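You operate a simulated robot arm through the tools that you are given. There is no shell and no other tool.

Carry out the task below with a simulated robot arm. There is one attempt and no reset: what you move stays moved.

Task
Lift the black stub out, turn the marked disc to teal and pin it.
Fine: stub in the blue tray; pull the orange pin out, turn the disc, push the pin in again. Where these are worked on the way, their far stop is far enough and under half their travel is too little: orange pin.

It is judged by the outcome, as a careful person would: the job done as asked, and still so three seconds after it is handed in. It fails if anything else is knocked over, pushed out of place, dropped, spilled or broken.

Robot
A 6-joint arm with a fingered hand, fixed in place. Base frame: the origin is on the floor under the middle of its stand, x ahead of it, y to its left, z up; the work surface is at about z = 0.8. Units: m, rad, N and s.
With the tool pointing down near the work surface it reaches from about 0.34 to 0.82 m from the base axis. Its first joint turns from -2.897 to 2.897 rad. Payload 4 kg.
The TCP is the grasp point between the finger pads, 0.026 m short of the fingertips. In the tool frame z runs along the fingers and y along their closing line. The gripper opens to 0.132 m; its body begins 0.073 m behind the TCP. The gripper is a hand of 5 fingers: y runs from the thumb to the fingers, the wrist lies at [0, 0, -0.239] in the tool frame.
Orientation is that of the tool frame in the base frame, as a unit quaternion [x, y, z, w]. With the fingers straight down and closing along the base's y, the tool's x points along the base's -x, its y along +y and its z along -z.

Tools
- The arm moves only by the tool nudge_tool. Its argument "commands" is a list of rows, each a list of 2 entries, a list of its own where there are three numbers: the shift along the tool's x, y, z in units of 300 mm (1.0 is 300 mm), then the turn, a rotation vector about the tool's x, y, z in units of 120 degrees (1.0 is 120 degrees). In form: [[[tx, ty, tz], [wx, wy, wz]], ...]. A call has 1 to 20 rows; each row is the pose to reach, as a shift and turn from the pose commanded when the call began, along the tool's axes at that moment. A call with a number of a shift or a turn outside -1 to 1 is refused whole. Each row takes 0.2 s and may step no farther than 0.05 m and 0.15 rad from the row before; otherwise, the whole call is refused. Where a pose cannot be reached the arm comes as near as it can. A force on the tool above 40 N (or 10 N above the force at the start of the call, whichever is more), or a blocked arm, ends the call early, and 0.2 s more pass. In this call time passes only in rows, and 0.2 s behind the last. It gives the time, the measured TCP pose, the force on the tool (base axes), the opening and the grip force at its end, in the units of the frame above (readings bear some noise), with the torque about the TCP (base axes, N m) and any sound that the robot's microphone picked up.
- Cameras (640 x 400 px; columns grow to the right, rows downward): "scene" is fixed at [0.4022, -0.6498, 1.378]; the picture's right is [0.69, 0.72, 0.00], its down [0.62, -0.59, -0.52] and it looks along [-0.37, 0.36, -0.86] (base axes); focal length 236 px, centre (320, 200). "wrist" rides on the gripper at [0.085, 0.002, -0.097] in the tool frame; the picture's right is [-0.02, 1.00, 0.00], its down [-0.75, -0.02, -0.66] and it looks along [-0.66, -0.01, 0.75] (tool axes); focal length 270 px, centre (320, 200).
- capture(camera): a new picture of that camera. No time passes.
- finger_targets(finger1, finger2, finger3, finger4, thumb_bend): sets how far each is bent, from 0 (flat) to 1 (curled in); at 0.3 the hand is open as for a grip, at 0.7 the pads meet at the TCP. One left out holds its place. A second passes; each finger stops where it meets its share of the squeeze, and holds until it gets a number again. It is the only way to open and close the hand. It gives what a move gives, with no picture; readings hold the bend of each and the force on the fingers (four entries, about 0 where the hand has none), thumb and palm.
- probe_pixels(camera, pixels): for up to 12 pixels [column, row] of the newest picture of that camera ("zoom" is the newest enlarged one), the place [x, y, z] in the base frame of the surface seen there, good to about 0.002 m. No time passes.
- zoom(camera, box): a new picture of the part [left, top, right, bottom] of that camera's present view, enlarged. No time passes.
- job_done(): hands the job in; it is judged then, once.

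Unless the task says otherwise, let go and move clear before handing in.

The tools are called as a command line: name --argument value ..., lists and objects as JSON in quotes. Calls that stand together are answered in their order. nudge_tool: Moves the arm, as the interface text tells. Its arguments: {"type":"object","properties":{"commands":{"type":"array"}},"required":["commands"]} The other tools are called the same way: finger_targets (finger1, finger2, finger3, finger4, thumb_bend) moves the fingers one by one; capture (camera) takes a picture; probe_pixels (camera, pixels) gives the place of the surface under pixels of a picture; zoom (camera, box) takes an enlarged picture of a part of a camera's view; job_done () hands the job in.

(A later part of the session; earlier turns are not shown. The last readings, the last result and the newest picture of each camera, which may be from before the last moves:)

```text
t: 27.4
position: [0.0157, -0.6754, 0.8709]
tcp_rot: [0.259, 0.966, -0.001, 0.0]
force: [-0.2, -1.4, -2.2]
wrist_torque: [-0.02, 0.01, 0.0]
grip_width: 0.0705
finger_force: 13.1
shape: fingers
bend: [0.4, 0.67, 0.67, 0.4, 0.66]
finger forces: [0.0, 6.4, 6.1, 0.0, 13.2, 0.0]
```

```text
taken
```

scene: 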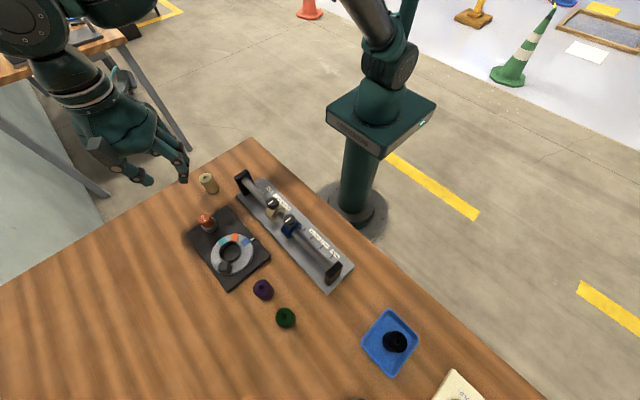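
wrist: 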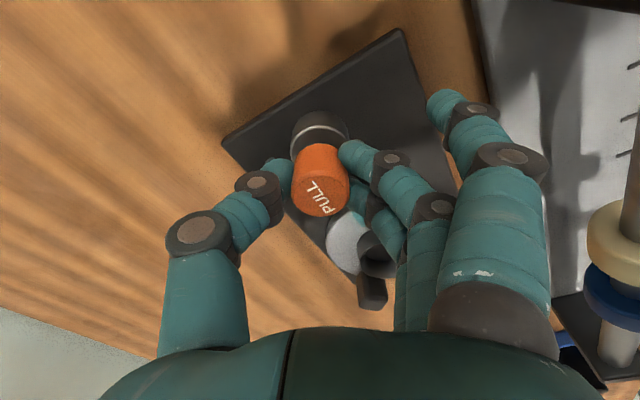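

The cap is rising with the hand and the sleeve gap is opening at only 2 N. I'll keep pulling to find the far stop.

nudge_tool --commands '[[[0, 0, -0.01], [0, 0, 0]], [[0, 0, -0.02], [0, 0, 0]], [[0, 0, -0.03], [0, 0, 0]]]'

zoom --camera "scene" --box '[150, 170, 278, 250]'

```text
t: 28.2
position: [0.0153, -0.6746, 0.8799]
tcp_rot: [0.259, 0.966, 0.0, 0.0]
force: [0.5, -4.2, -9.7]
wrist_torque: [-0.11, 0.03, 0.02]
grip_width: 0.071
finger_force: 11.8
shape: fingers
bend: [0.4, 0.67, 0.68, 0.4, 0.66]
finger forces: [0.1, 5.1, 5.0, 0.0, 13.1, 0.0]
```

```text
5.00 times, centred on (214, 210) of scene
```

zoom: 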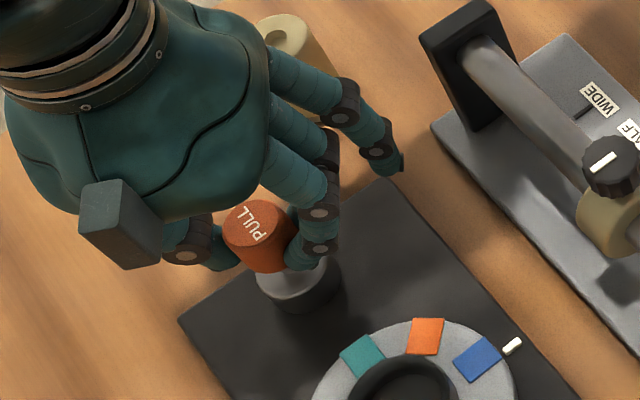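

The force rose to about -10 N, so the stop may be near. I'll probe the cap top to see how far it has come.

probe_pixels --camera "zoom" --pixels '[[245, 222], [265, 240], [240, 240], [300, 290], [310, 275], [305, 300]]'

zoom --camera "wrist" --box '[240, 90, 400, 220]'

probe_pixels --camera "zoom" --pixels '[[320, 330], [320, 120], [300, 180], [330, 270]]'

```text
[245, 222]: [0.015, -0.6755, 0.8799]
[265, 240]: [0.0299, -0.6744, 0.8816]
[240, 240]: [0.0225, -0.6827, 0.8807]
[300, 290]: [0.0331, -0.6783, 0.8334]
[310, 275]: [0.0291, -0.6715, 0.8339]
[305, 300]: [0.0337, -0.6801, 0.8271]
```

```text
3.08 times, centred on (320, 155) of wrist
```

zoom: 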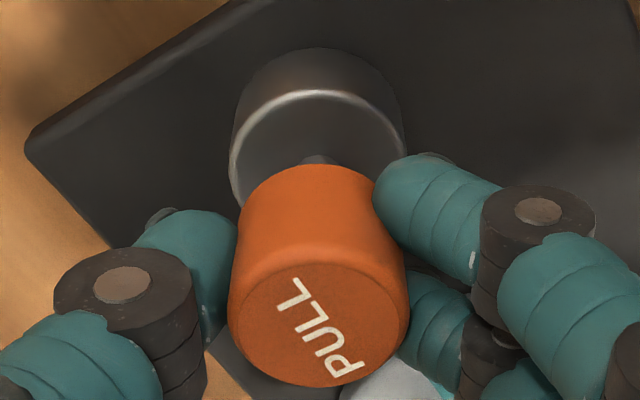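

```text
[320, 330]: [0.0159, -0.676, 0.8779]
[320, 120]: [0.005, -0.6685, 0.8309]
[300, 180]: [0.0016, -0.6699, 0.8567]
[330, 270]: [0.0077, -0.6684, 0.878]
```

The cap has risen about 17–18 mm. I'll pull another 1.5 mm to confirm whether this is the stop.

nudge_tool --commands '[[[0, 0, -0.003], [0, 0, 0]], [[0, 0, -0.005], [0, 0, 0]]]'

zoom --camera "scene" --box '[150, 170, 278, 250]'

probe_pixels --camera "zoom" --pixels '[[245, 222], [260, 238], [240, 238], [230, 225]]'

```text
t: 28.8
position: [0.0162, -0.675, 0.8813]
tcp_rot: [0.26, 0.966, 0.002, 0.0]
force: [-1.9, -0.5, -15.1]
wrist_torque: [0.01, 0.01, 0.02]
grip_width: 0.071
finger_force: 10.7
shape: fingers
bend: [0.4, 0.67, 0.68, 0.4, 0.66]
finger forces: [0.0, 6.0, 4.9, 0.0, 10.9, 0.0]
```

```text
5.00 times, centred on (214, 210) of scene
```

zoom: 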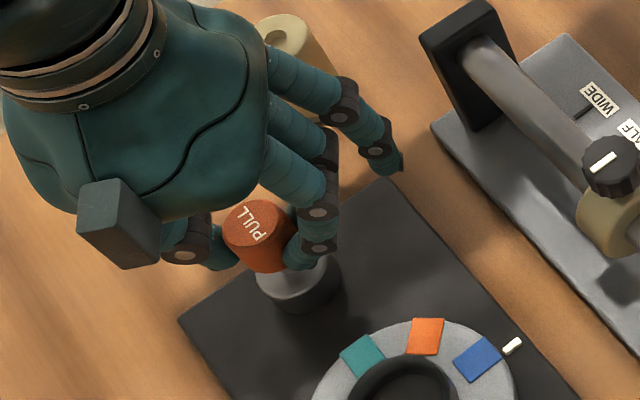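

```text
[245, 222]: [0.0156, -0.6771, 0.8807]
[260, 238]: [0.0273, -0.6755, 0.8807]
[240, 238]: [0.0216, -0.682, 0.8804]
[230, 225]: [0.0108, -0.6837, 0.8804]
```

The force climbed to 15 N with the cap top still at 0.8805, so it's at the far stop. I'll ease off and release to see whether the pin stays up.

nudge_tool --commands '[[[0, 0, 0.003], [0, 0, 0]]]'

finger_targets --finger2 0.5 --finger3 0.5 --thumb_bend 0.5

zoom --camera "scene" --box '[150, 170, 278, 250]'

probe_pixels --camera "zoom" --pixels '[[245, 222], [260, 238], [240, 238], [230, 225]]'

```text
t: 29.2
position: [0.0157, -0.6754, 0.8812]
tcp_rot: [0.26, 0.966, 0.002, 0.0]
force: [-3.4, 2.1, -10.3]
wrist_torque: [0.06, 0.03, 0.03]
grip_width: 0.0713
finger_force: 11.3
shape: fingers
bend: [0.4, 0.67, 0.68, 0.4, 0.66]
finger forces: [0.1, 7.4, 4.7, 0.0, 10.3, 0.0]
```

```text
t: 30.2
position: [0.0166, -0.6753, 0.8814]
tcp_rot: [0.26, 0.966, 0.001, -0.001]
force: [0.6, 0.2, -0.6]
wrist_torque: [0.0, -0.01, -0.01]
grip_width: 0.0899
finger_force: 0.1
shape: fingers
bend: [0.4, 0.5, 0.5, 0.4, 0.5]
finger forces: [0.0, 0.0, 0.0, 0.0, 0.0, 0.1]
```

```text
5.00 times, centred on (214, 210) of scene
```

zoom: 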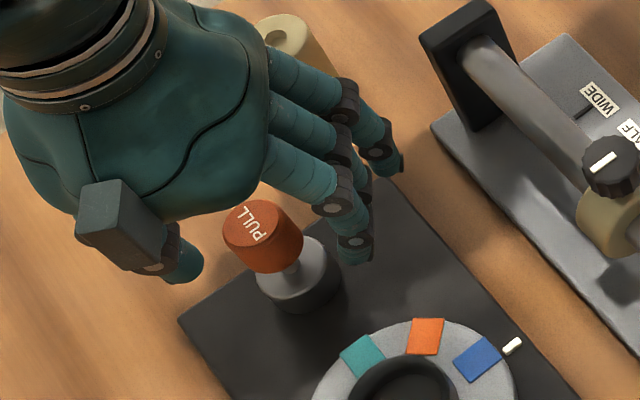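

```text
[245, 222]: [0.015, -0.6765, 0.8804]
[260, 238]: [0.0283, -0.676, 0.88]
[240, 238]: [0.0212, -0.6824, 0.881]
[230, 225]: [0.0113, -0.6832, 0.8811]
```

The pin stays up by itself, with cap top at 0.8805. I'll rise clear, move over the disc's −y side, and rotate part way to test the wrist range for the turning motion.

nudge_tool --commands '[[[0, 0, -0.1], [0, 0, 0]], [[0, 0, -0.22], [0, 0, 0]], [[0, 0, -0.34], [0, 0, 0]], [[0, 0, -0.467], [0, 0, 0]], [[-0.13, 0.023, -0.467], [0, 0, 0]], [[-0.265, 0.047, -0.467], [0, 0, 0]], [[-0.265, 0.047, -0.467], [0, 0, 0.0625]], [[-0.265, 0.047, -0.467], [0, 0, 0.125]], [[-0.265, 0.047, -0.467], [0, 0, 0.1875]], [[-0.265, 0.047, -0.467], [0, 0, 0.25]], [[-0.265, 0.047, -0.467], [0, 0, 0.3125]], [[-0.265, 0.047, -0.467], [0, 0, 0.375]], [[-0.265, 0.047, -0.467], [0, 0, 0.4375]], [[-0.265, 0.047, -0.467], [0, 0, 0.5]]]'

capture --camera "scene"

capture --camera "wrist"

```text
t: 33.2
position: [0.091, -0.7031, 1.021]
tcp_rot: [0.708, 0.706, 0.0, 0.001]
force: [-0.5, -0.9, -0.3]
wrist_torque: [-0.02, 0.02, 0.0]
grip_width: 0.09
finger_force: 0.0
shape: fingers
bend: [0.4, 0.5, 0.5, 0.4, 0.5]
finger forces: [0.1, 0.1, 0.0, 0.1, 0.0, 0.0]
```

```text
taken
```

scene: 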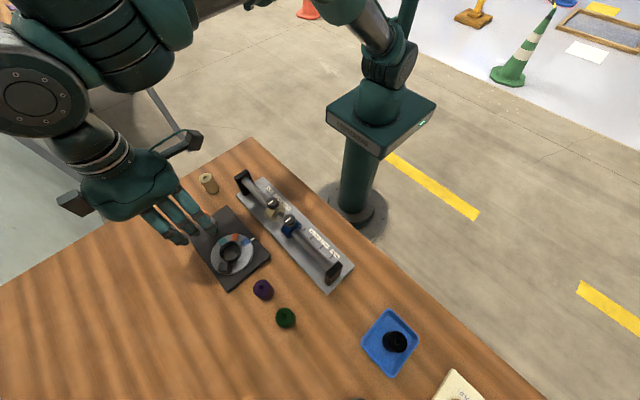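

```text
taken
```

wrist: 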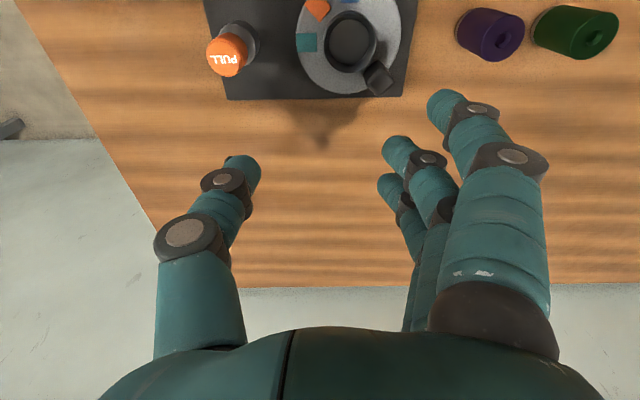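

At 90° yaw the arm is at ease, with fingers on the +x side and the thumb on −x. I'll test another 45°.

nudge_tool --commands '[[[0, 0, 0], [0, 0, 0.0625]], [[0, 0, 0], [0, 0, 0.125]], [[0, 0, 0], [0, 0, 0.1875]], [[0, 0, 0], [0, 0, 0.25]], [[0, 0, 0], [0, 0, 0.3125]], [[0, 0, 0], [0, 0, 0.375]]]'

capture --camera "scene"

capture --camera "wrist"

```text
t: 34.6
position: [0.0922, -0.7032, 1.0219]
tcp_rot: [0.924, 0.382, 0.0, 0.0]
force: [-1.2, 0.5, 0.3]
wrist_torque: [0.02, 0.0, -0.02]
grip_width: 0.0897
finger_force: 0.0
shape: fingers
bend: [0.4, 0.5, 0.5, 0.4, 0.5]
finger forces: [0.1, 0.1, 0.0, 0.1, 0.1, 0.0]
```

```text
taken
```

scene: 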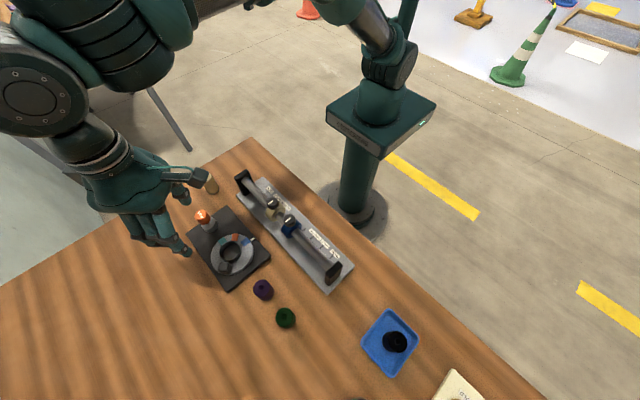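

```text
taken
```

wrist: 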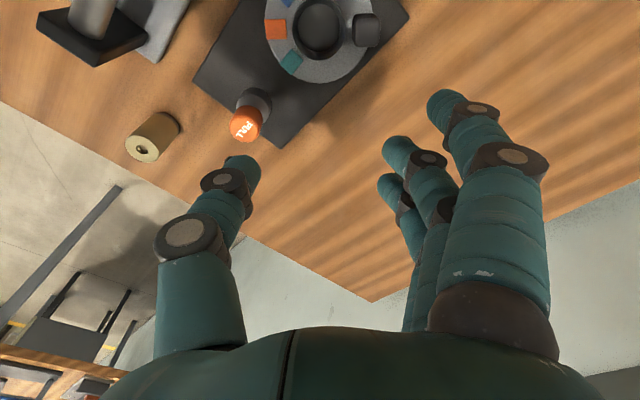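

The full yaw range is reachable. Now I need the knob's exact position and the neighbouring purple stub's, so I'll zoom in on them.

zoom --camera "scene" --box '[206, 242, 262, 277]'

probe_pixels --camera "zoom" --pixels '[[155, 215], [240, 210], [250, 290], [150, 280], [200, 250], [300, 270], [265, 340], [180, 330], [215, 225], [215, 280]]'

probe_pixels --camera "scene" --pixels '[[256, 284], [270, 284], [262, 279], [263, 293], [262, 286]]'

```text
11.43 times, centred on (234, 260) of scene
```

zoom: 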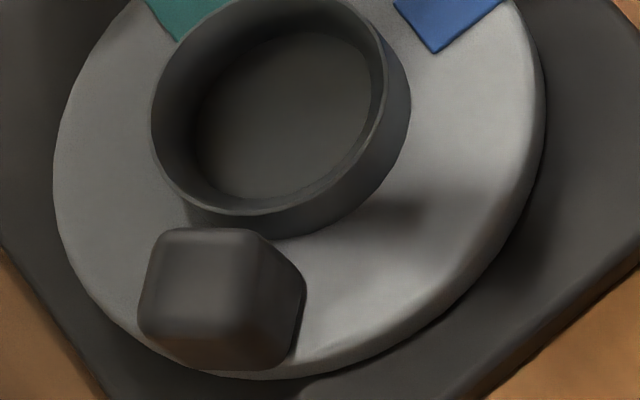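

```text
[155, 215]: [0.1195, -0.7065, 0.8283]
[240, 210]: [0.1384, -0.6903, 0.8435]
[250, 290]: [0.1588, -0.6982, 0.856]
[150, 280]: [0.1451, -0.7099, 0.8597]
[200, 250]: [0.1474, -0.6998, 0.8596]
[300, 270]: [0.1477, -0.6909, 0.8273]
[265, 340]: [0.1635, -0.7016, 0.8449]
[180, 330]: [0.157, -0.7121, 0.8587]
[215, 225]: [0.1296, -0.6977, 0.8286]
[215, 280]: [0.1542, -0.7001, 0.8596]
```

```text
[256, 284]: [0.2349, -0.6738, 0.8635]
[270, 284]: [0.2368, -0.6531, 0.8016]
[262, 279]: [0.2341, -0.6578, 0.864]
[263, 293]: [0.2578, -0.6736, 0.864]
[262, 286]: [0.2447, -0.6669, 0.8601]
```

The knob is centred near (0.1515,-0.703), about 18–20 mm square with its faces radial and tangential. The purple stub is at (0.246,-0.666). I'll curl one outer finger to learn which side it is, and rotate back to 45° yaw above the knob.

nudge_tool --commands '[[[0.012, 0.012, 0], [0, 0, -0.0625]], [[0.023, 0.024, 0], [0, 0, -0.125]], [[0.035, 0.036, 0], [0, 0, -0.1875]], [[0.046, 0.047, 0], [0, 0, -0.25]], [[0.058, 0.059, 0], [0, 0, -0.3125]], [[0.069, 0.071, 0], [0, 0, -0.375]], [[0.081, 0.083, 0], [0, 0, -0.4375]], [[0.092, 0.095, 0], [0, 0, -0.5]], [[0.104, 0.107, 0], [0, 0, -0.5625]], [[0.116, 0.119, 0], [0, 0, -0.625]], [[0.127, 0.131, 0], [0, 0, -0.6875]], [[0.1387, 0.1424, 0], [0, 0, -0.75]]]'

finger_targets --finger4 0.95

capture --camera "wrist"

capture --camera "scene"

```text
t: 37.2
position: [0.152, -0.7045, 1.0201]
tcp_rot: [0.382, 0.924, 0.001, 0.0]
force: [0.1, 0.3, -0.2]
wrist_torque: [0.01, -0.03, 0.02]
grip_width: 0.0898
finger_force: 0.2
shape: fingers
bend: [0.4, 0.5, 0.5, 0.4, 0.5]
finger forces: [0.0, 0.1, 0.1, 0.1, 0.1, 0.0]
```

```text
t: 38.2
position: [0.1504, -0.7037, 1.0219]
tcp_rot: [0.383, 0.924, 0.0, 0.0]
force: [0.9, 0.1, 0.3]
wrist_torque: [0.02, 0.03, 0.0]
grip_width: 0.0902
finger_force: 0.1
shape: fingers
bend: [0.4, 0.5, 0.5, 0.95, 0.5]
finger forces: [0.0, 0.0, 0.0, 0.0, 0.1, 0.0]
```

```text
taken
```

wrist: 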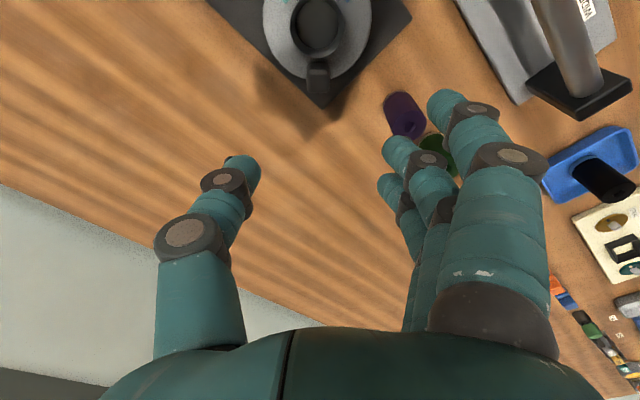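

```text
taken
```

scene: 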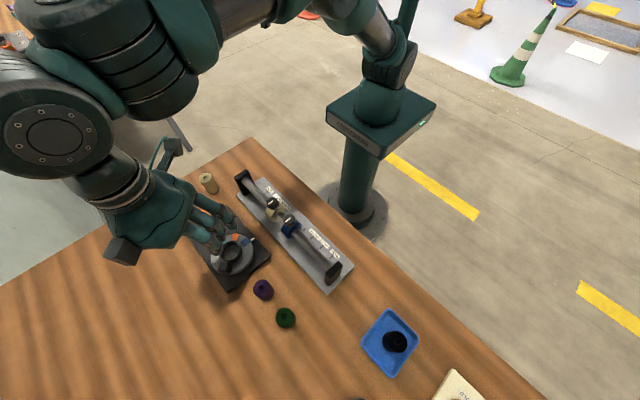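

Finger4 is the far (outward) finger, now curled away from the purple stub. I'll descend to about z=0.895 above the knob and check.

nudge_tool --commands '[[[0, 0, 0.1], [0, 0, 0]], [[0, 0, 0.2], [0, 0, 0]], [[0, 0, 0.3], [0, 0, 0]], [[0, 0, 0.37], [0, 0, 0]], [[0, 0, 0.42], [0, 0, 0]]]'

capture --camera "wrist"

zoom --camera "scene" --box '[160, 190, 320, 290]'

```text
t: 39.4
position: [0.151, -0.7037, 0.8957]
tcp_rot: [0.384, 0.923, 0.0, 0.0]
force: [0.4, 0.4, 0.8]
wrist_torque: [0.01, -0.04, 0.0]
grip_width: 0.0902
finger_force: 0.0
shape: fingers
bend: [0.4, 0.5, 0.5, 0.95, 0.5]
finger forces: [0.1, 0.0, 0.0, 0.0, 0.0, 0.0]
```

```text
taken
```

wrist: 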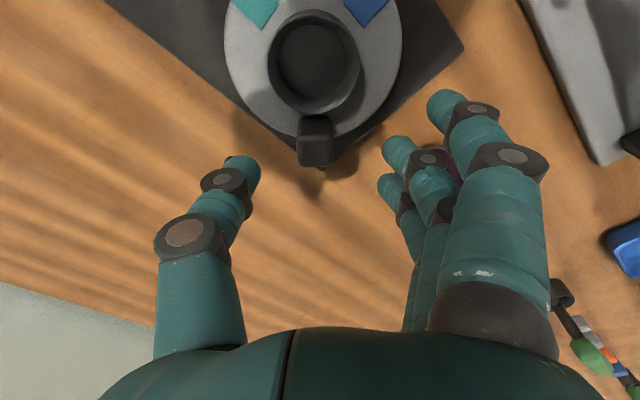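

```text
4.00 times, centred on (240, 240) of scene
```

zoom: 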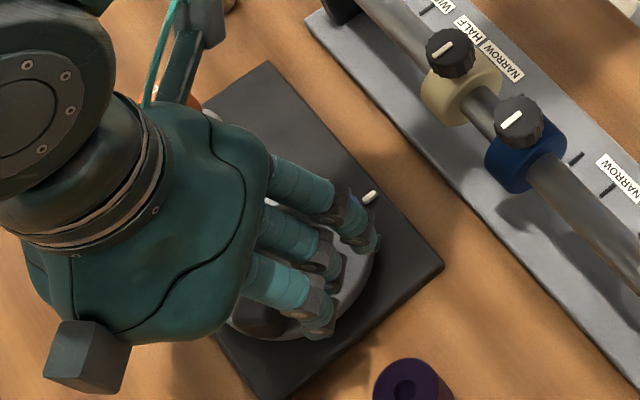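

The knob at (316,150) lies between the thumb and fingers, within about 2 mm of centre. I'll lower to z≈0.870, so the tips stay just above the cup rim, and grip it.

nudge_tool --commands '[[[0, -0.003, 0.035], [0, 0, 0]], [[0, -0.003, 0.065], [0, 0, 0]], [[0, -0.003, 0.083], [0, 0, 0]]]'

capture --camera "wrist"

```text
t: 40.2
position: [0.1518, -0.7049, 0.8691]
tcp_rot: [0.384, 0.923, 0.0, 0.0]
force: [0.7, 0.1, 0.2]
wrist_torque: [0.04, 0.0, 0.01]
grip_width: 0.09
finger_force: 0.0
shape: fingers
bend: [0.4, 0.5, 0.5, 0.95, 0.5]
finger forces: [0.0, 0.1, 0.0, 0.1, 0.0, 0.0]
```

```text
taken
```

wrist: 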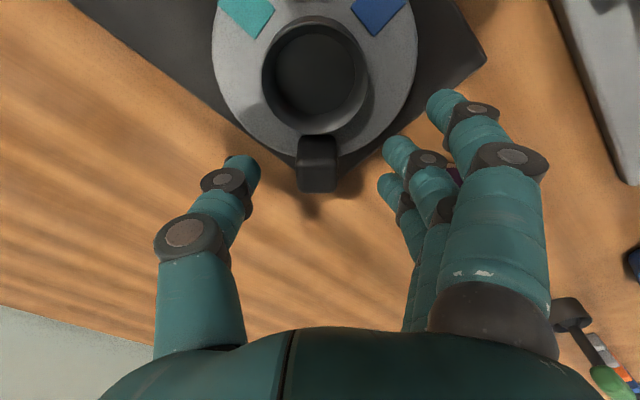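

finger_targets --finger2 0.75 --finger3 0.75 --thumb_bend 0.75

capture --camera "wrist"

```text
t: 41.2
position: [0.151, -0.7042, 0.8699]
tcp_rot: [0.383, 0.924, 0.001, 0.0]
force: [0.4, -3.3, -10.5]
wrist_torque: [-0.05, -0.02, -0.04]
grip_width: 0.0693
finger_force: 14.3
shape: fingers
bend: [0.4, 0.68, 0.69, 0.95, 0.67]
finger forces: [0.1, 7.0, 7.0, 0.0, 14.8, 0.0]
```

```text
taken
```

wrist: 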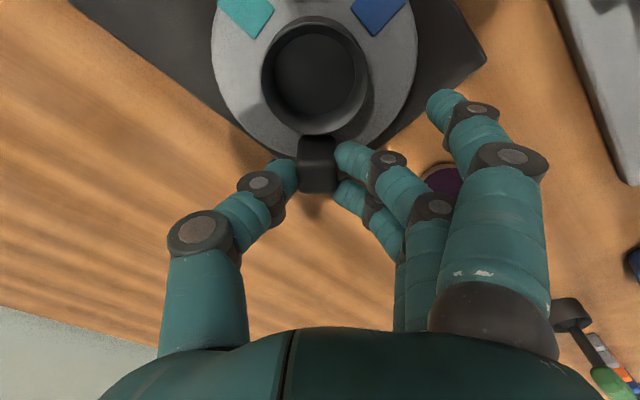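

The knob is gripped with thumb at 14.8 N and fingers at 7 and 7 N. I'll swing the hand clockwise about the disc centre, R≈0.042 m along tool +x. The first stage is 30°, watching forces.

nudge_tool --commands '[[[0.0005, -0.0122, 0], [0, 0, 0.0417]], [[0.0021, -0.0243, 0], [0, 0, 0.0833]], [[0.0048, -0.0362, 0], [0, 0, 0.125]], [[0.0084, -0.0479, 0], [0, 0, 0.1667]], [[0.0131, -0.0592, 0], [0, 0, 0.2083]], [[0.0188, -0.07, 0], [0, 0, 0.25]]]'

capture --camera "wrist"

```text
t: 42.6
position: [0.1322, -0.7135, 0.8697]
tcp_rot: [0.609, 0.793, -0.001, 0.001]
force: [5.2, -14.1, -14.1]
wrist_torque: [-0.3, -0.09, 0.02]
grip_width: 0.0692
finger_force: 13.9
shape: fingers
bend: [0.4, 0.68, 0.69, 0.95, 0.67]
finger forces: [0.1, 6.7, 8.6, 0.0, 12.9, 0.0]
```

```text
taken
```

wrist: 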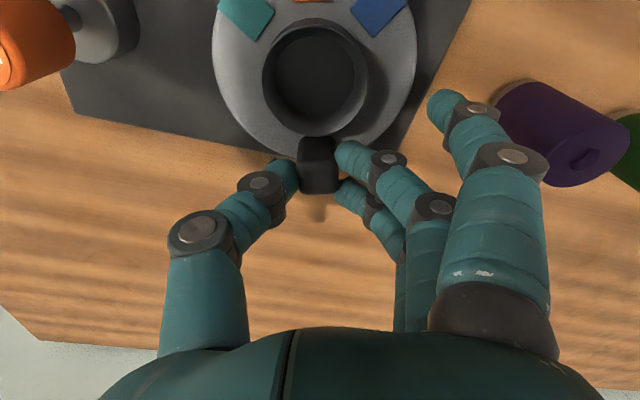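

The disc followed the hand: the patches stay fixed in the wrist view. An outward radial force of about 15 N suggests the true centre is 1–2 mm off, so I'll shift outward slightly and continue another 30° with the corrected centre.

nudge_tool --commands '[[[-0.0033, -0.0123, 0], [0, 0, 0.0417]], [[-0.0023, -0.0246, 0], [0, 0, 0.0833]], [[-0.0003, -0.0368, 0], [0, 0, 0.125]], [[0.0029, -0.0487, 0], [0, 0, 0.1667]], [[0.0071, -0.0604, 0], [0, 0, 0.2083]], [[0.0123, -0.0716, 0], [0, 0, 0.25]]]'

capture --camera "wrist"

zoom --camera "scene" --box '[160, 190, 320, 290]'

```text
t: 44.0
position: [0.1107, -0.7173, 0.8696]
tcp_rot: [0.794, 0.608, 0.001, -0.001]
force: [-0.8, -4.4, -7.5]
wrist_torque: [-0.05, -0.01, 0.01]
grip_width: 0.0692
finger_force: 14.6
shape: fingers
bend: [0.4, 0.69, 0.69, 0.95, 0.67]
finger forces: [0.0, 7.1, 7.2, 0.0, 13.5, 0.1]
```

```text
taken
```

wrist: 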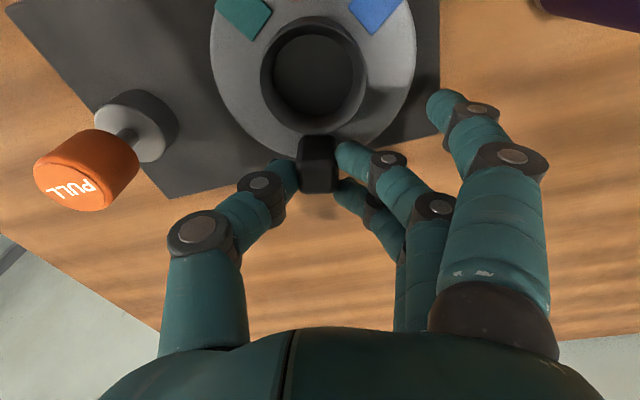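

```text
4.00 times, centred on (240, 240) of scene
```

zoom: 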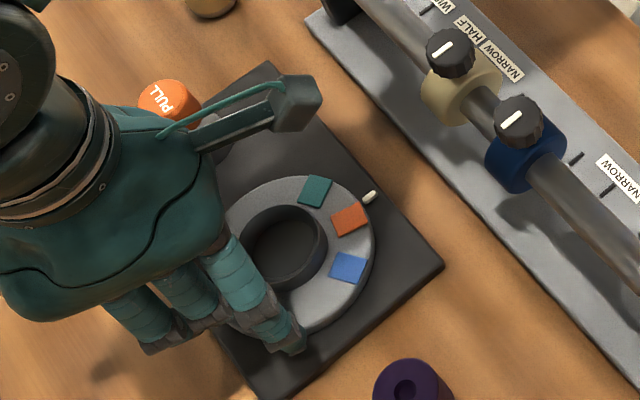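

Forces have dropped and the scene shows the disc turned about 60°, with teal at (314,192), orange at (349,218) and the mark at (370,197). I'll probe the exact angles before the last part.

zoom --camera "scene" --box '[218, 222, 258, 247]'

```text
16.00 times, centred on (238, 234) of scene
```

zoom: 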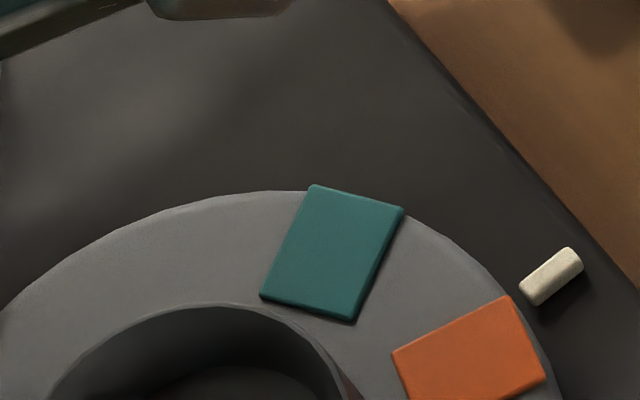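

probe_pixels --camera "zoom" --pixels '[[332, 253], [315, 190], [400, 210], [265, 295], [352, 318], [470, 350], [551, 275], [535, 295], [570, 257], [275, 192], [30, 300], [480, 265]]'

```text
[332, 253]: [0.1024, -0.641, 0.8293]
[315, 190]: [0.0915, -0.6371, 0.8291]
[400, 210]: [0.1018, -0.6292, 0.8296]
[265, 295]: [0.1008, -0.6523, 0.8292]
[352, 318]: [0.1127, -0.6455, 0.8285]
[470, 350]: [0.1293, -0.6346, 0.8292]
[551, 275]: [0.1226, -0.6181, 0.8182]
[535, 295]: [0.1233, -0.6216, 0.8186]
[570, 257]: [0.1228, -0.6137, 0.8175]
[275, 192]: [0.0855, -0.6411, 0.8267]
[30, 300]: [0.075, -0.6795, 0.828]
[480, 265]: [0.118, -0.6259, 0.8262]
```

Teal is at about 122.6° around the centre and needs to reach 90°, so about 32.5° remain. I'll turn 30° more, then measure for fine adjustment.

nudge_tool --commands '[[[-0.0008, -0.0148, 0], [0, 0, 0.05]], [[0.001, -0.0294, 0], [0, 0, 0.1]], [[0.0043, -0.0438, 0], [0, 0, 0.15]], [[0.009, -0.0578, 0], [0, 0, 0.2]], [[0.013, -0.0668, 0], [0, 0, 0.2333]], [[0.0152, -0.0712, 0], [0, 0, 0.25]]]'

zoom --camera "scene" --box '[218, 222, 266, 252]'

capture --camera "wrist"

```text
t: 45.4
position: [0.0916, -0.7067, 0.8698]
tcp_rot: [0.924, 0.382, 0.001, -0.001]
force: [0.4, 0.0, -13.4]
wrist_torque: [-0.02, 0.02, -0.01]
grip_width: 0.0687
finger_force: 12.7
shape: fingers
bend: [0.4, 0.69, 0.7, 0.95, 0.67]
finger forces: [0.1, 6.9, 6.2, 0.0, 13.3, 0.0]
```

```text
13.33 times, centred on (242, 237) of scene
```

zoom: 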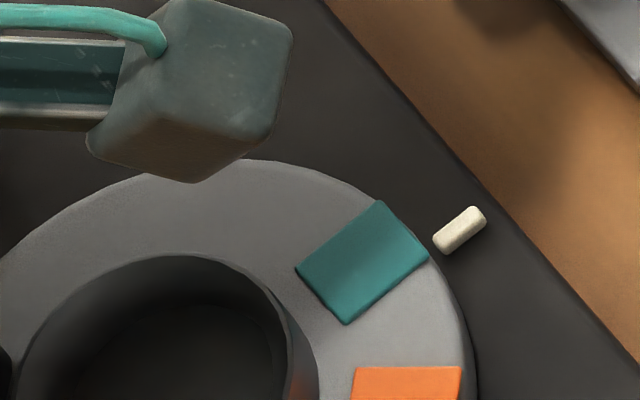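

```text
taken
```

wrist: 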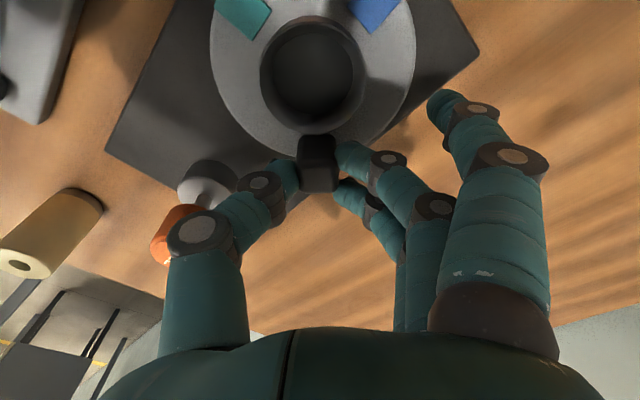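

probe_pixels --camera "zoom" --pixels '[[300, 270], [347, 320], [378, 204], [425, 255], [362, 262], [460, 230], [440, 247], [478, 213], [323, 295], [402, 229]]'

```text
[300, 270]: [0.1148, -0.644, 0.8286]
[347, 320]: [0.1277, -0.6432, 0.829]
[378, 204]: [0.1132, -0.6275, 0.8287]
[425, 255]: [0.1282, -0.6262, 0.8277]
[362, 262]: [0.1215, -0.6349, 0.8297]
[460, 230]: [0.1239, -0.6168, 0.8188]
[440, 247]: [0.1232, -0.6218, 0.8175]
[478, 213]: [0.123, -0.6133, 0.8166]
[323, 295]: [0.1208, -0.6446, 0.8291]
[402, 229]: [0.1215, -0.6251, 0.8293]
```

Teal is now almost exactly where blue sat when pinned, about 0.3 px (roughly 1°) short. I'll turn about 1.2° more and compare at higher zoom.

nudge_tool --commands '[[[0, -0.0015, 0], [0, 0, 0.005]], [[0, -0.003, 0], [0, 0, 0.01]]]'

zoom --camera "scene" --box '[205, 222, 269, 262]'

```text
t: 46.0
position: [0.0904, -0.7076, 0.8702]
tcp_rot: [0.928, 0.372, 0.001, 0.0]
force: [-0.1, -1.6, -14.2]
wrist_torque: [-0.06, -0.01, 0.0]
grip_width: 0.0689
finger_force: 12.9
shape: fingers
bend: [0.4, 0.69, 0.69, 0.95, 0.67]
finger forces: [0.0, 6.8, 6.2, 0.0, 13.2, 0.0]
```

```text
10.00 times, centred on (237, 242) of scene
```

zoom: 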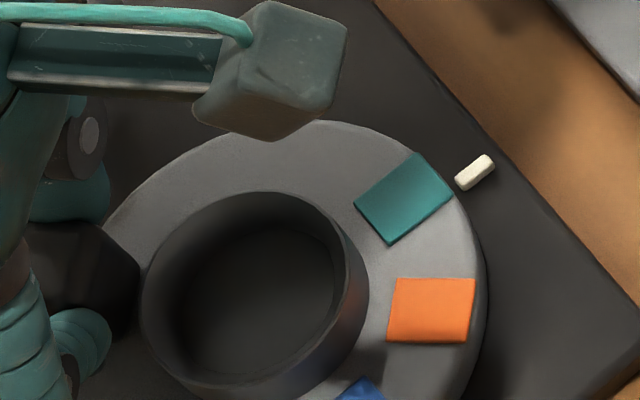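

Teal's corners now match the blue patch's original pinned corners within about 1 px at 10×. I'll release the knob and check that the disc stays put.

finger_targets --finger2 0.56 --finger3 0.56 --thumb_bend 0.56

zoom --camera "scene" --box '[205, 222, 269, 262]'

capture --camera "wrist"

```text
t: 47.0
position: [0.09, -0.7061, 0.8698]
tcp_rot: [0.928, 0.373, -0.001, 0.0]
force: [-0.1, 0.5, 0.0]
wrist_torque: [-0.03, 0.02, 0.03]
grip_width: 0.0805
finger_force: 0.0
shape: fingers
bend: [0.4, 0.56, 0.56, 0.95, 0.56]
finger forces: [0.0, 0.0, 0.0, 0.0, 0.0, 0.0]
```

```text
10.00 times, centred on (237, 242) of scene
```

zoom: 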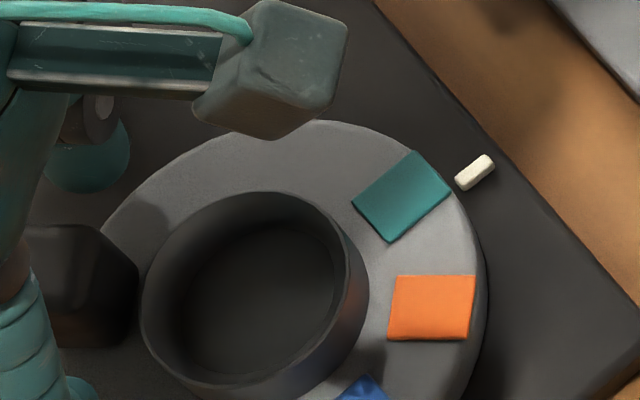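

```text
taken
```

wrist: 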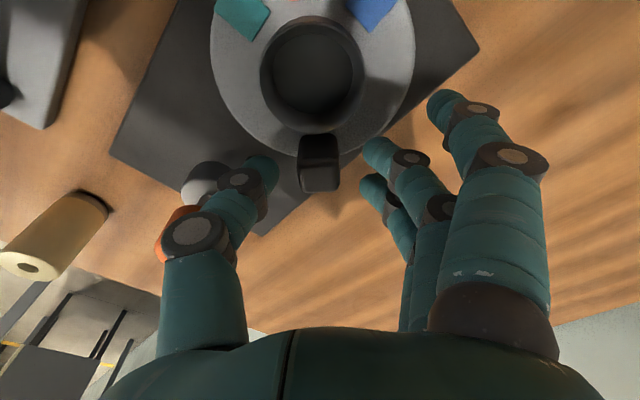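

On release the disc relaxed back by about 1.2° (corners shifted ~3 px at 10×). I'll re-grip with the hand about 1.5° further round, so it settles on the mark after release.

nudge_tool --commands '[[[0, -0.002, 0], [0, 0, 0.006]], [[0, -0.004, 0], [0, 0, 0.0125]]]'

finger_targets --finger2 0.75 --finger3 0.75 --thumb_bend 0.75

zoom --camera "scene" --box '[205, 222, 269, 262]'

```text
t: 47.6
position: [0.089, -0.7063, 0.8698]
tcp_rot: [0.933, 0.361, 0.001, -0.001]
force: [-0.3, 0.0, -0.1]
wrist_torque: [0.02, 0.02, 0.01]
grip_width: 0.0805
finger_force: 0.1
shape: fingers
bend: [0.4, 0.56, 0.56, 0.95, 0.56]
finger forces: [0.1, 0.0, 0.0, 0.0, 0.0, 0.0]
```

```text
t: 48.6
position: [0.0899, -0.7053, 0.8701]
tcp_rot: [0.933, 0.36, 0.001, 0.0]
force: [-2.5, -3.6, -9.3]
wrist_torque: [-0.05, 0.06, -0.07]
grip_width: 0.0678
finger_force: 14.2
shape: fingers
bend: [0.4, 0.67, 0.67, 0.95, 0.67]
finger forces: [0.1, 7.2, 7.9, 0.0, 13.7, 0.0]
```

```text
10.00 times, centred on (237, 242) of scene
```

zoom: 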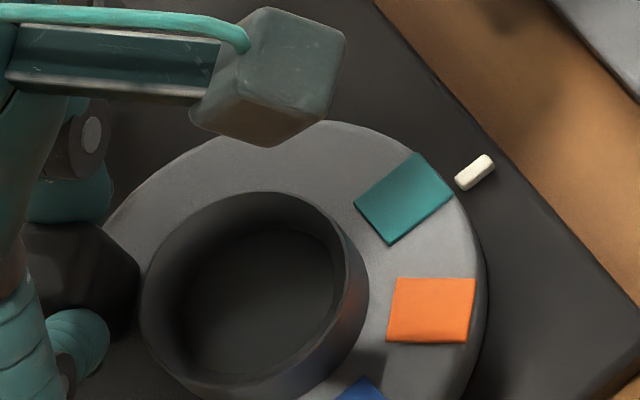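

Gripped, teal lines up with the mark again. I'll overshoot by about 1.5° so the relaxation on release brings it exactly there.

nudge_tool --commands '[[[0, -0.002, 0], [0, 0, 0.006]], [[0, -0.0038, 0], [0, 0, 0.0125]]]'

zoom --camera "scene" --box '[205, 222, 269, 262]'

finger_targets --finger2 0.56 --finger3 0.56 --thumb_bend 0.56

zoom --camera "scene" --box '[205, 222, 269, 262]'

```text
t: 49.2
position: [0.0881, -0.7064, 0.8706]
tcp_rot: [0.938, 0.348, 0.0, 0.0]
force: [-1.6, -5.4, -11.1]
wrist_torque: [-0.12, 0.04, -0.02]
grip_width: 0.0675
finger_force: 14.1
shape: fingers
bend: [0.4, 0.67, 0.67, 0.95, 0.67]
finger forces: [0.0, 7.5, 7.7, 0.1, 11.6, 0.0]
```

```text
10.00 times, centred on (237, 242) of scene
```

zoom: 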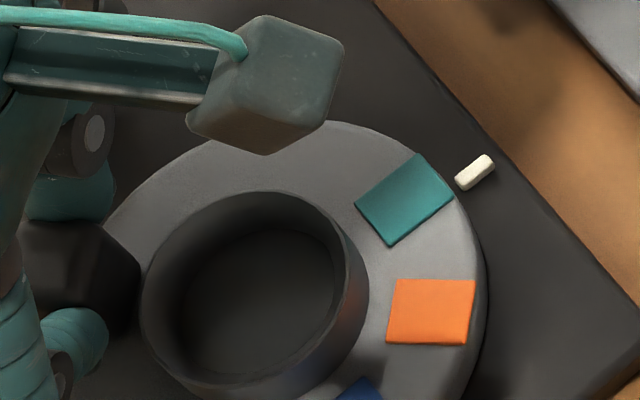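

```text
t: 50.2
position: [0.0887, -0.7048, 0.87]
tcp_rot: [0.938, 0.348, 0.0, -0.001]
force: [-0.3, 0.7, 0.7]
wrist_torque: [0.03, 0.0, 0.0]
grip_width: 0.0804
finger_force: 0.0
shape: fingers
bend: [0.4, 0.56, 0.56, 0.95, 0.56]
finger forces: [0.0, 0.0, 0.1, 0.0, 0.1, 0.1]
```

```text
10.00 times, centred on (237, 242) of scene
```

zoom: 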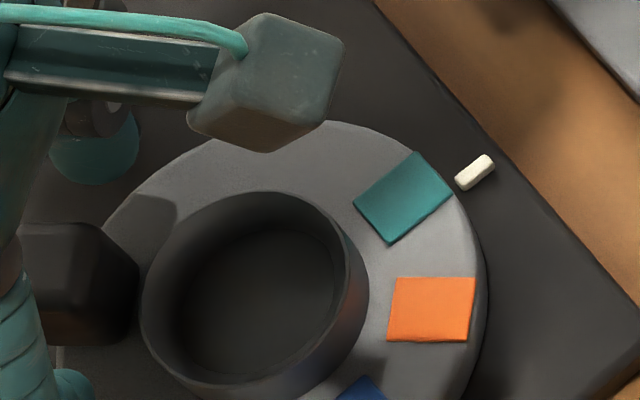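

After release, teal sits within about half a degree of the pinned position. I'll rise clear and return to the pin at 30° yaw, the pose used when pulling it.

nudge_tool --commands '[[[0, 0, -0.08], [0, 0, 0]], [[0, 0, -0.19], [0, 0, 0]], [[0, 0, -0.31], [0, 0, 0]], [[0, 0, -0.42], [0, 0, 0]], [[-0.0079, -0.0155, -0.42], [0, 0, -0.0607]], [[-0.0159, -0.0311, -0.42], [0, 0, -0.1213]], [[-0.0238, -0.0466, -0.42], [0, 0, -0.182]], [[-0.0317, -0.0621, -0.42], [0, 0, -0.2427]], [[-0.0397, -0.0777, -0.42], [0, 0, -0.3033]], [[-0.0476, -0.0932, -0.42], [0, 0, -0.364]], [[-0.0555, -0.1087, -0.42], [0, 0, -0.4247]], [[-0.0634, -0.1242, -0.42], [0, 0, -0.4853]], [[-0.0714, -0.1398, -0.42], [0, 0, -0.546]], [[-0.0793, -0.1553, -0.42], [0, 0, -0.6067]], [[-0.0872, -0.1708, -0.42], [0, 0, -0.6673]], [[-0.0952, -0.1864, -0.42], [0, 0, -0.728]], [[-0.1031, -0.2019, -0.42], [0, 0, -0.7887]], [[-0.111, -0.2174, -0.42], [0, 0, -0.8493]], [[-0.119, -0.233, -0.42], [0, 0, -0.91]]]'

finger_targets --finger1 0.4 --finger2 0.48 --finger3 0.48 --thumb_bend 0.48

capture --camera "wrist"

zoom --camera "scene" --box '[205, 222, 269, 262]'

```text
t: 54.2
position: [0.0144, -0.6759, 0.9968]
tcp_rot: [0.258, 0.966, 0.0, 0.0]
force: [0.0, 0.5, 0.2]
wrist_torque: [0.02, -0.02, 0.0]
grip_width: 0.0806
finger_force: 0.1
shape: fingers
bend: [0.4, 0.56, 0.56, 0.95, 0.56]
finger forces: [0.0, 0.0, 0.0, 0.0, 0.0, 0.0]
```

```text
t: 55.2
position: [0.0156, -0.6755, 0.9977]
tcp_rot: [0.259, 0.966, 0.0, 0.0]
force: [-0.7, 0.7, 1.0]
wrist_torque: [0.02, -0.01, -0.01]
grip_width: 0.0934
finger_force: 0.0
shape: fingers
bend: [0.4, 0.48, 0.48, 0.95, 0.48]
finger forces: [0.1, 0.0, 0.1, 0.1, 0.0, 0.1]
```

```text
taken
```

wrist: 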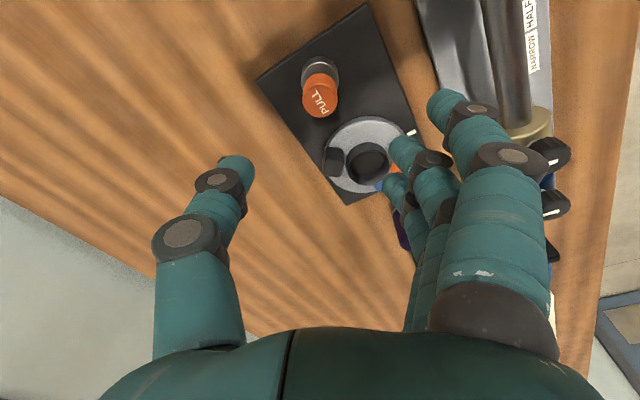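

```text
10.00 times, centred on (237, 242) of scene
```

zoom: 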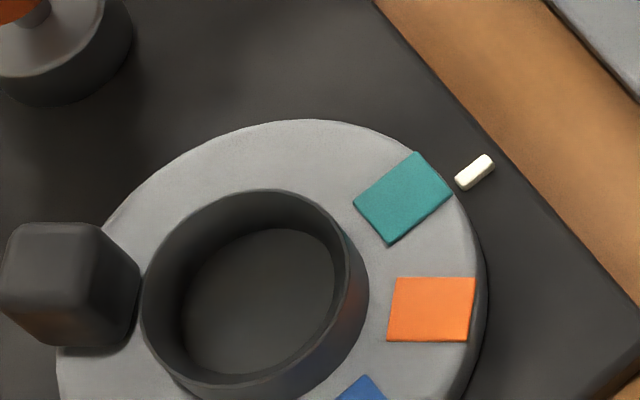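

The disc stayed aligned with the hand away. The pin cap lies under the TCP, so I'll descend to it at its raised height.

nudge_tool --commands '[[[0, 0, 0.09], [0, 0, 0]], [[0, 0, 0.18], [0, 0, 0]], [[0, 0, 0.26], [0, 0, 0]], [[0, 0, 0.32], [0, 0, 0]], [[0, 0, 0.36], [0, 0, 0]], [[0, 0, 0.387], [0, 0, 0]]]'

capture --camera "wrist"

zoom --camera "scene" --box '[150, 170, 278, 250]'

```text
t: 56.6
position: [0.0161, -0.6758, 0.8806]
tcp_rot: [0.26, 0.966, 0.0, 0.0]
force: [0.1, -0.1, 0.5]
wrist_torque: [-0.02, -0.01, 0.03]
grip_width: 0.0937
finger_force: 0.1
shape: fingers
bend: [0.4, 0.48, 0.48, 0.95, 0.48]
finger forces: [0.0, 0.0, 0.1, 0.0, 0.1, 0.0]
```

```text
taken
```

wrist: 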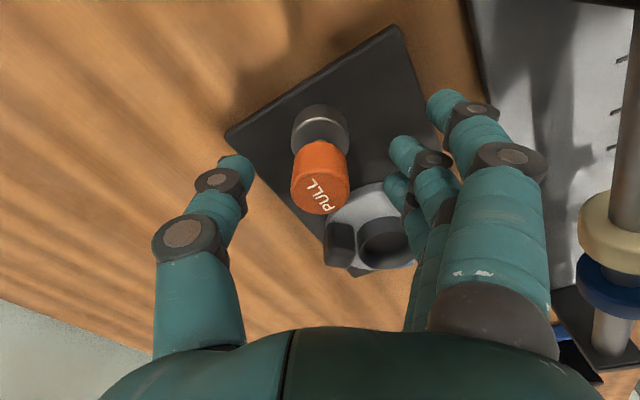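

```text
5.00 times, centred on (214, 210) of scene
```

zoom: 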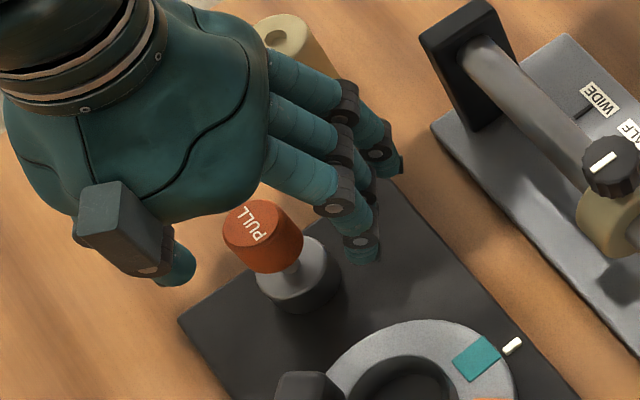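

The cap is well between the thumb and fingers, and the disc knob is clear. I'll grip the cap.

finger_targets --finger2 0.72 --finger3 0.72 --thumb_bend 0.72

nudge_tool --commands '[[[0, 0, 0.01], [0, 0, 0]], [[0, 0, 0.02], [0, 0, 0]], [[0, 0, 0.03], [0, 0, 0]]]'

zoom --camera "scene" --box '[150, 170, 278, 250]'

```text
t: 57.6
position: [0.0166, -0.6754, 0.8801]
tcp_rot: [0.258, 0.966, 0.001, 0.0]
force: [1.1, -0.7, -6.5]
wrist_torque: [0.0, -0.03, 0.02]
grip_width: 0.0709
finger_force: 12.3
shape: fingers
bend: [0.4, 0.66, 0.67, 0.95, 0.66]
finger forces: [0.0, 6.9, 5.6, 0.1, 11.5, 0.0]
```

```text
t: 58.4
position: [0.0146, -0.6761, 0.8706]
tcp_rot: [0.259, 0.966, 0.0, 0.0]
force: [5.6, 0.3, 1.2]
wrist_torque: [0.03, -0.11, -0.01]
grip_width: 0.0704
finger_force: 13.7
shape: fingers
bend: [0.4, 0.67, 0.68, 0.95, 0.66]
finger forces: [0.0, 7.2, 7.6, 0.0, 12.3, 0.1]
```

```text
5.00 times, centred on (214, 210) of scene
```

zoom: 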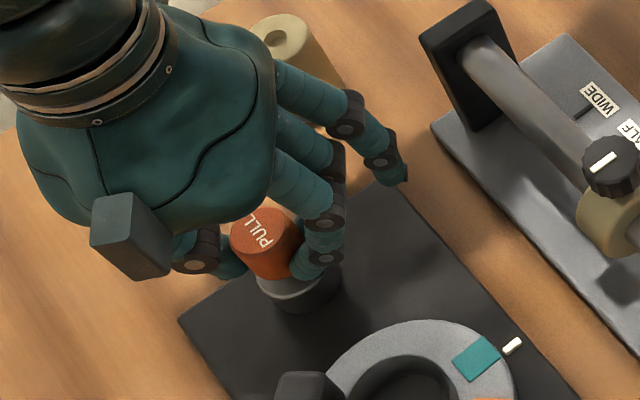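

The pin moves down with the hand at little force. I'll continue the remaining ~9 mm.

nudge_tool --commands '[[[0, 0, 0.01], [0, 0, 0]], [[0, 0, 0.02], [0, 0, 0]], [[0, 0, 0.028], [0, 0, 0]]]'

zoom --camera "scene" --box '[150, 170, 278, 250]'

```text
t: 59.2
position: [0.0153, -0.6749, 0.8624]
tcp_rot: [0.26, 0.966, 0.002, 0.0]
force: [1.3, -0.1, 1.1]
wrist_torque: [0.01, 0.0, 0.0]
grip_width: 0.0705
finger_force: 13.6
shape: fingers
bend: [0.4, 0.67, 0.68, 0.95, 0.66]
finger forces: [0.0, 8.0, 6.5, 0.0, 12.6, 0.1]
```

```text
5.00 times, centred on (214, 210) of scene
```

zoom: 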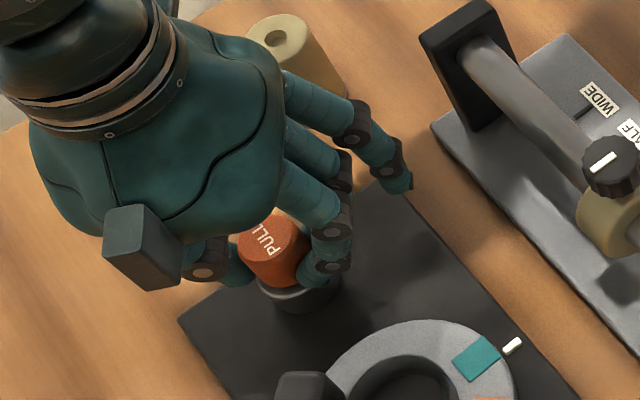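

The cap is near the sleeve. I'll probe its height, then press a little further to confirm it's seated.

probe_pixels --camera "zoom" --pixels '[[262, 235], [275, 250], [255, 250], [290, 290], [300, 300]]'

nudge_tool --commands '[[[0, 0, 0.003], [0, 0, 0]], [[0, 0, 0.006], [0, 0, 0]]]'

zoom --camera "scene" --box '[150, 170, 278, 250]'

probe_pixels --camera "zoom" --pixels '[[262, 235], [275, 250], [255, 250], [265, 245]]'

```text
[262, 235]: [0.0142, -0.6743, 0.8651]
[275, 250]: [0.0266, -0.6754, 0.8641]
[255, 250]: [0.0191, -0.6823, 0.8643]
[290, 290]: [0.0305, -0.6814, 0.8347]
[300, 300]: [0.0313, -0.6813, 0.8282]
```

```text
t: 59.8
position: [0.0158, -0.677, 0.8608]
tcp_rot: [0.259, 0.966, 0.0, 0.0]
force: [-0.2, 0.3, 1.2]
wrist_torque: [0.05, -0.04, 0.0]
grip_width: 0.0702
finger_force: 13.7
shape: fingers
bend: [0.4, 0.67, 0.68, 0.95, 0.66]
finger forces: [0.0, 8.0, 6.3, 0.0, 12.5, 0.0]
```

```text
5.00 times, centred on (214, 210) of scene
```

zoom: 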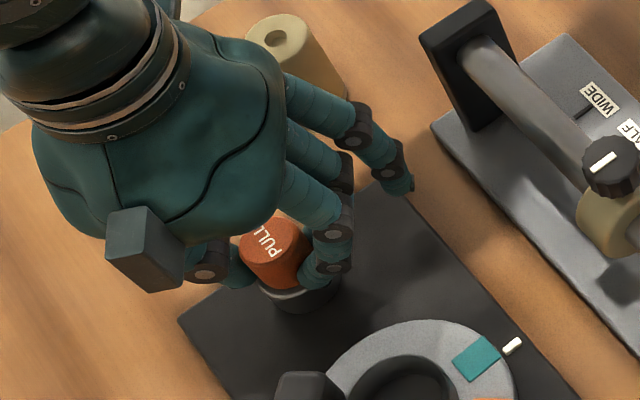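

```text
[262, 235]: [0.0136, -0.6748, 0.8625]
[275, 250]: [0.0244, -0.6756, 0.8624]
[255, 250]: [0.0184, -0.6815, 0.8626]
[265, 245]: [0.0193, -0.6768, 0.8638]
```

The cap top is back at 0.8625, its original seated height. I'll press 1 mm more to feel the bottom stop.

nudge_tool --commands '[[[0, 0, 0.003], [0, 0, 0]], [[0, 0, 0.005], [0, 0, 0]]]'

zoom --camera "scene" --box '[150, 170, 278, 250]'

probe_pixels --camera "zoom" --pixels '[[262, 235], [275, 250], [255, 250], [265, 245]]'

```text
t: 60.4
position: [0.0161, -0.6764, 0.8586]
tcp_rot: [0.258, 0.966, 0.0, 0.0]
force: [1.0, -1.3, 4.3]
wrist_torque: [-0.02, -0.01, -0.01]
grip_width: 0.0706
finger_force: 14.3
shape: fingers
bend: [0.4, 0.67, 0.68, 0.95, 0.67]
finger forces: [0.1, 8.1, 6.7, 0.0, 13.8, 0.1]
```

```text
5.00 times, centred on (214, 210) of scene
```

zoom: 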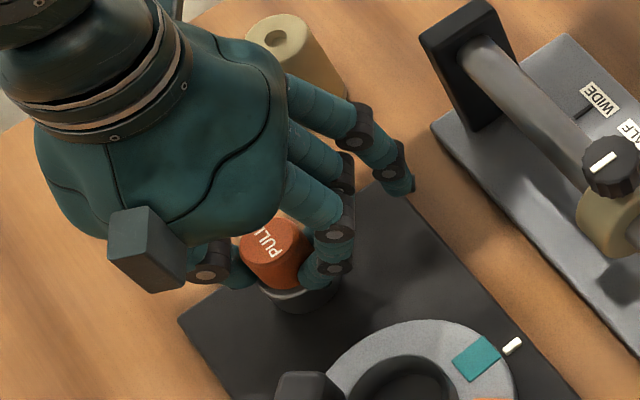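

```text
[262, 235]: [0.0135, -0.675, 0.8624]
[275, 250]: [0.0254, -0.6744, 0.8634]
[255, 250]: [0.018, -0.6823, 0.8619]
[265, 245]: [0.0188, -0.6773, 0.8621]
```

The cap isn't moving any more and the force has turned upward to 4.3 N, so the pin is seated. I'll release and check.

finger_targets --finger2 0.46 --finger3 0.46 --thumb_bend 0.46

zoom --camera "scene" --box '[150, 170, 278, 250]'

probe_pixels --camera "zoom" --pixels '[[262, 235], [275, 250], [255, 250], [265, 245]]'

```text
t: 61.4
position: [0.0158, -0.6748, 0.859]
tcp_rot: [0.259, 0.966, 0.0, 0.0]
force: [0.0, 0.7, -0.9]
wrist_torque: [0.02, 0.03, -0.01]
grip_width: 0.0965
finger_force: 0.1
shape: fingers
bend: [0.4, 0.46, 0.46, 0.95, 0.46]
finger forces: [0.0, 0.0, 0.0, 0.0, 0.0, 0.0]
```

```text
5.00 times, centred on (214, 210) of scene
```

zoom: 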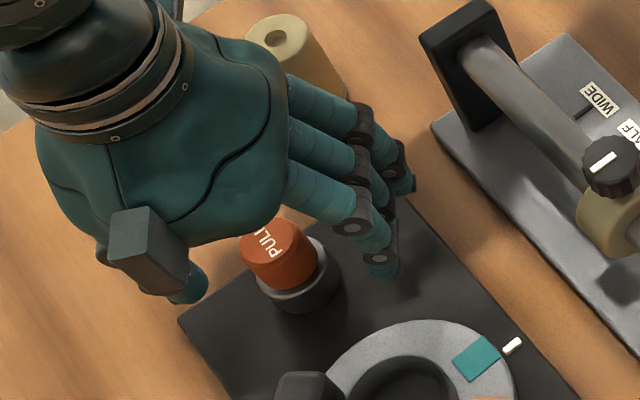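

```text
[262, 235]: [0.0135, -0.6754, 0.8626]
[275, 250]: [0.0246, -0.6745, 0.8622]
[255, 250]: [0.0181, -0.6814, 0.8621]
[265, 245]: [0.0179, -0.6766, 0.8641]
```

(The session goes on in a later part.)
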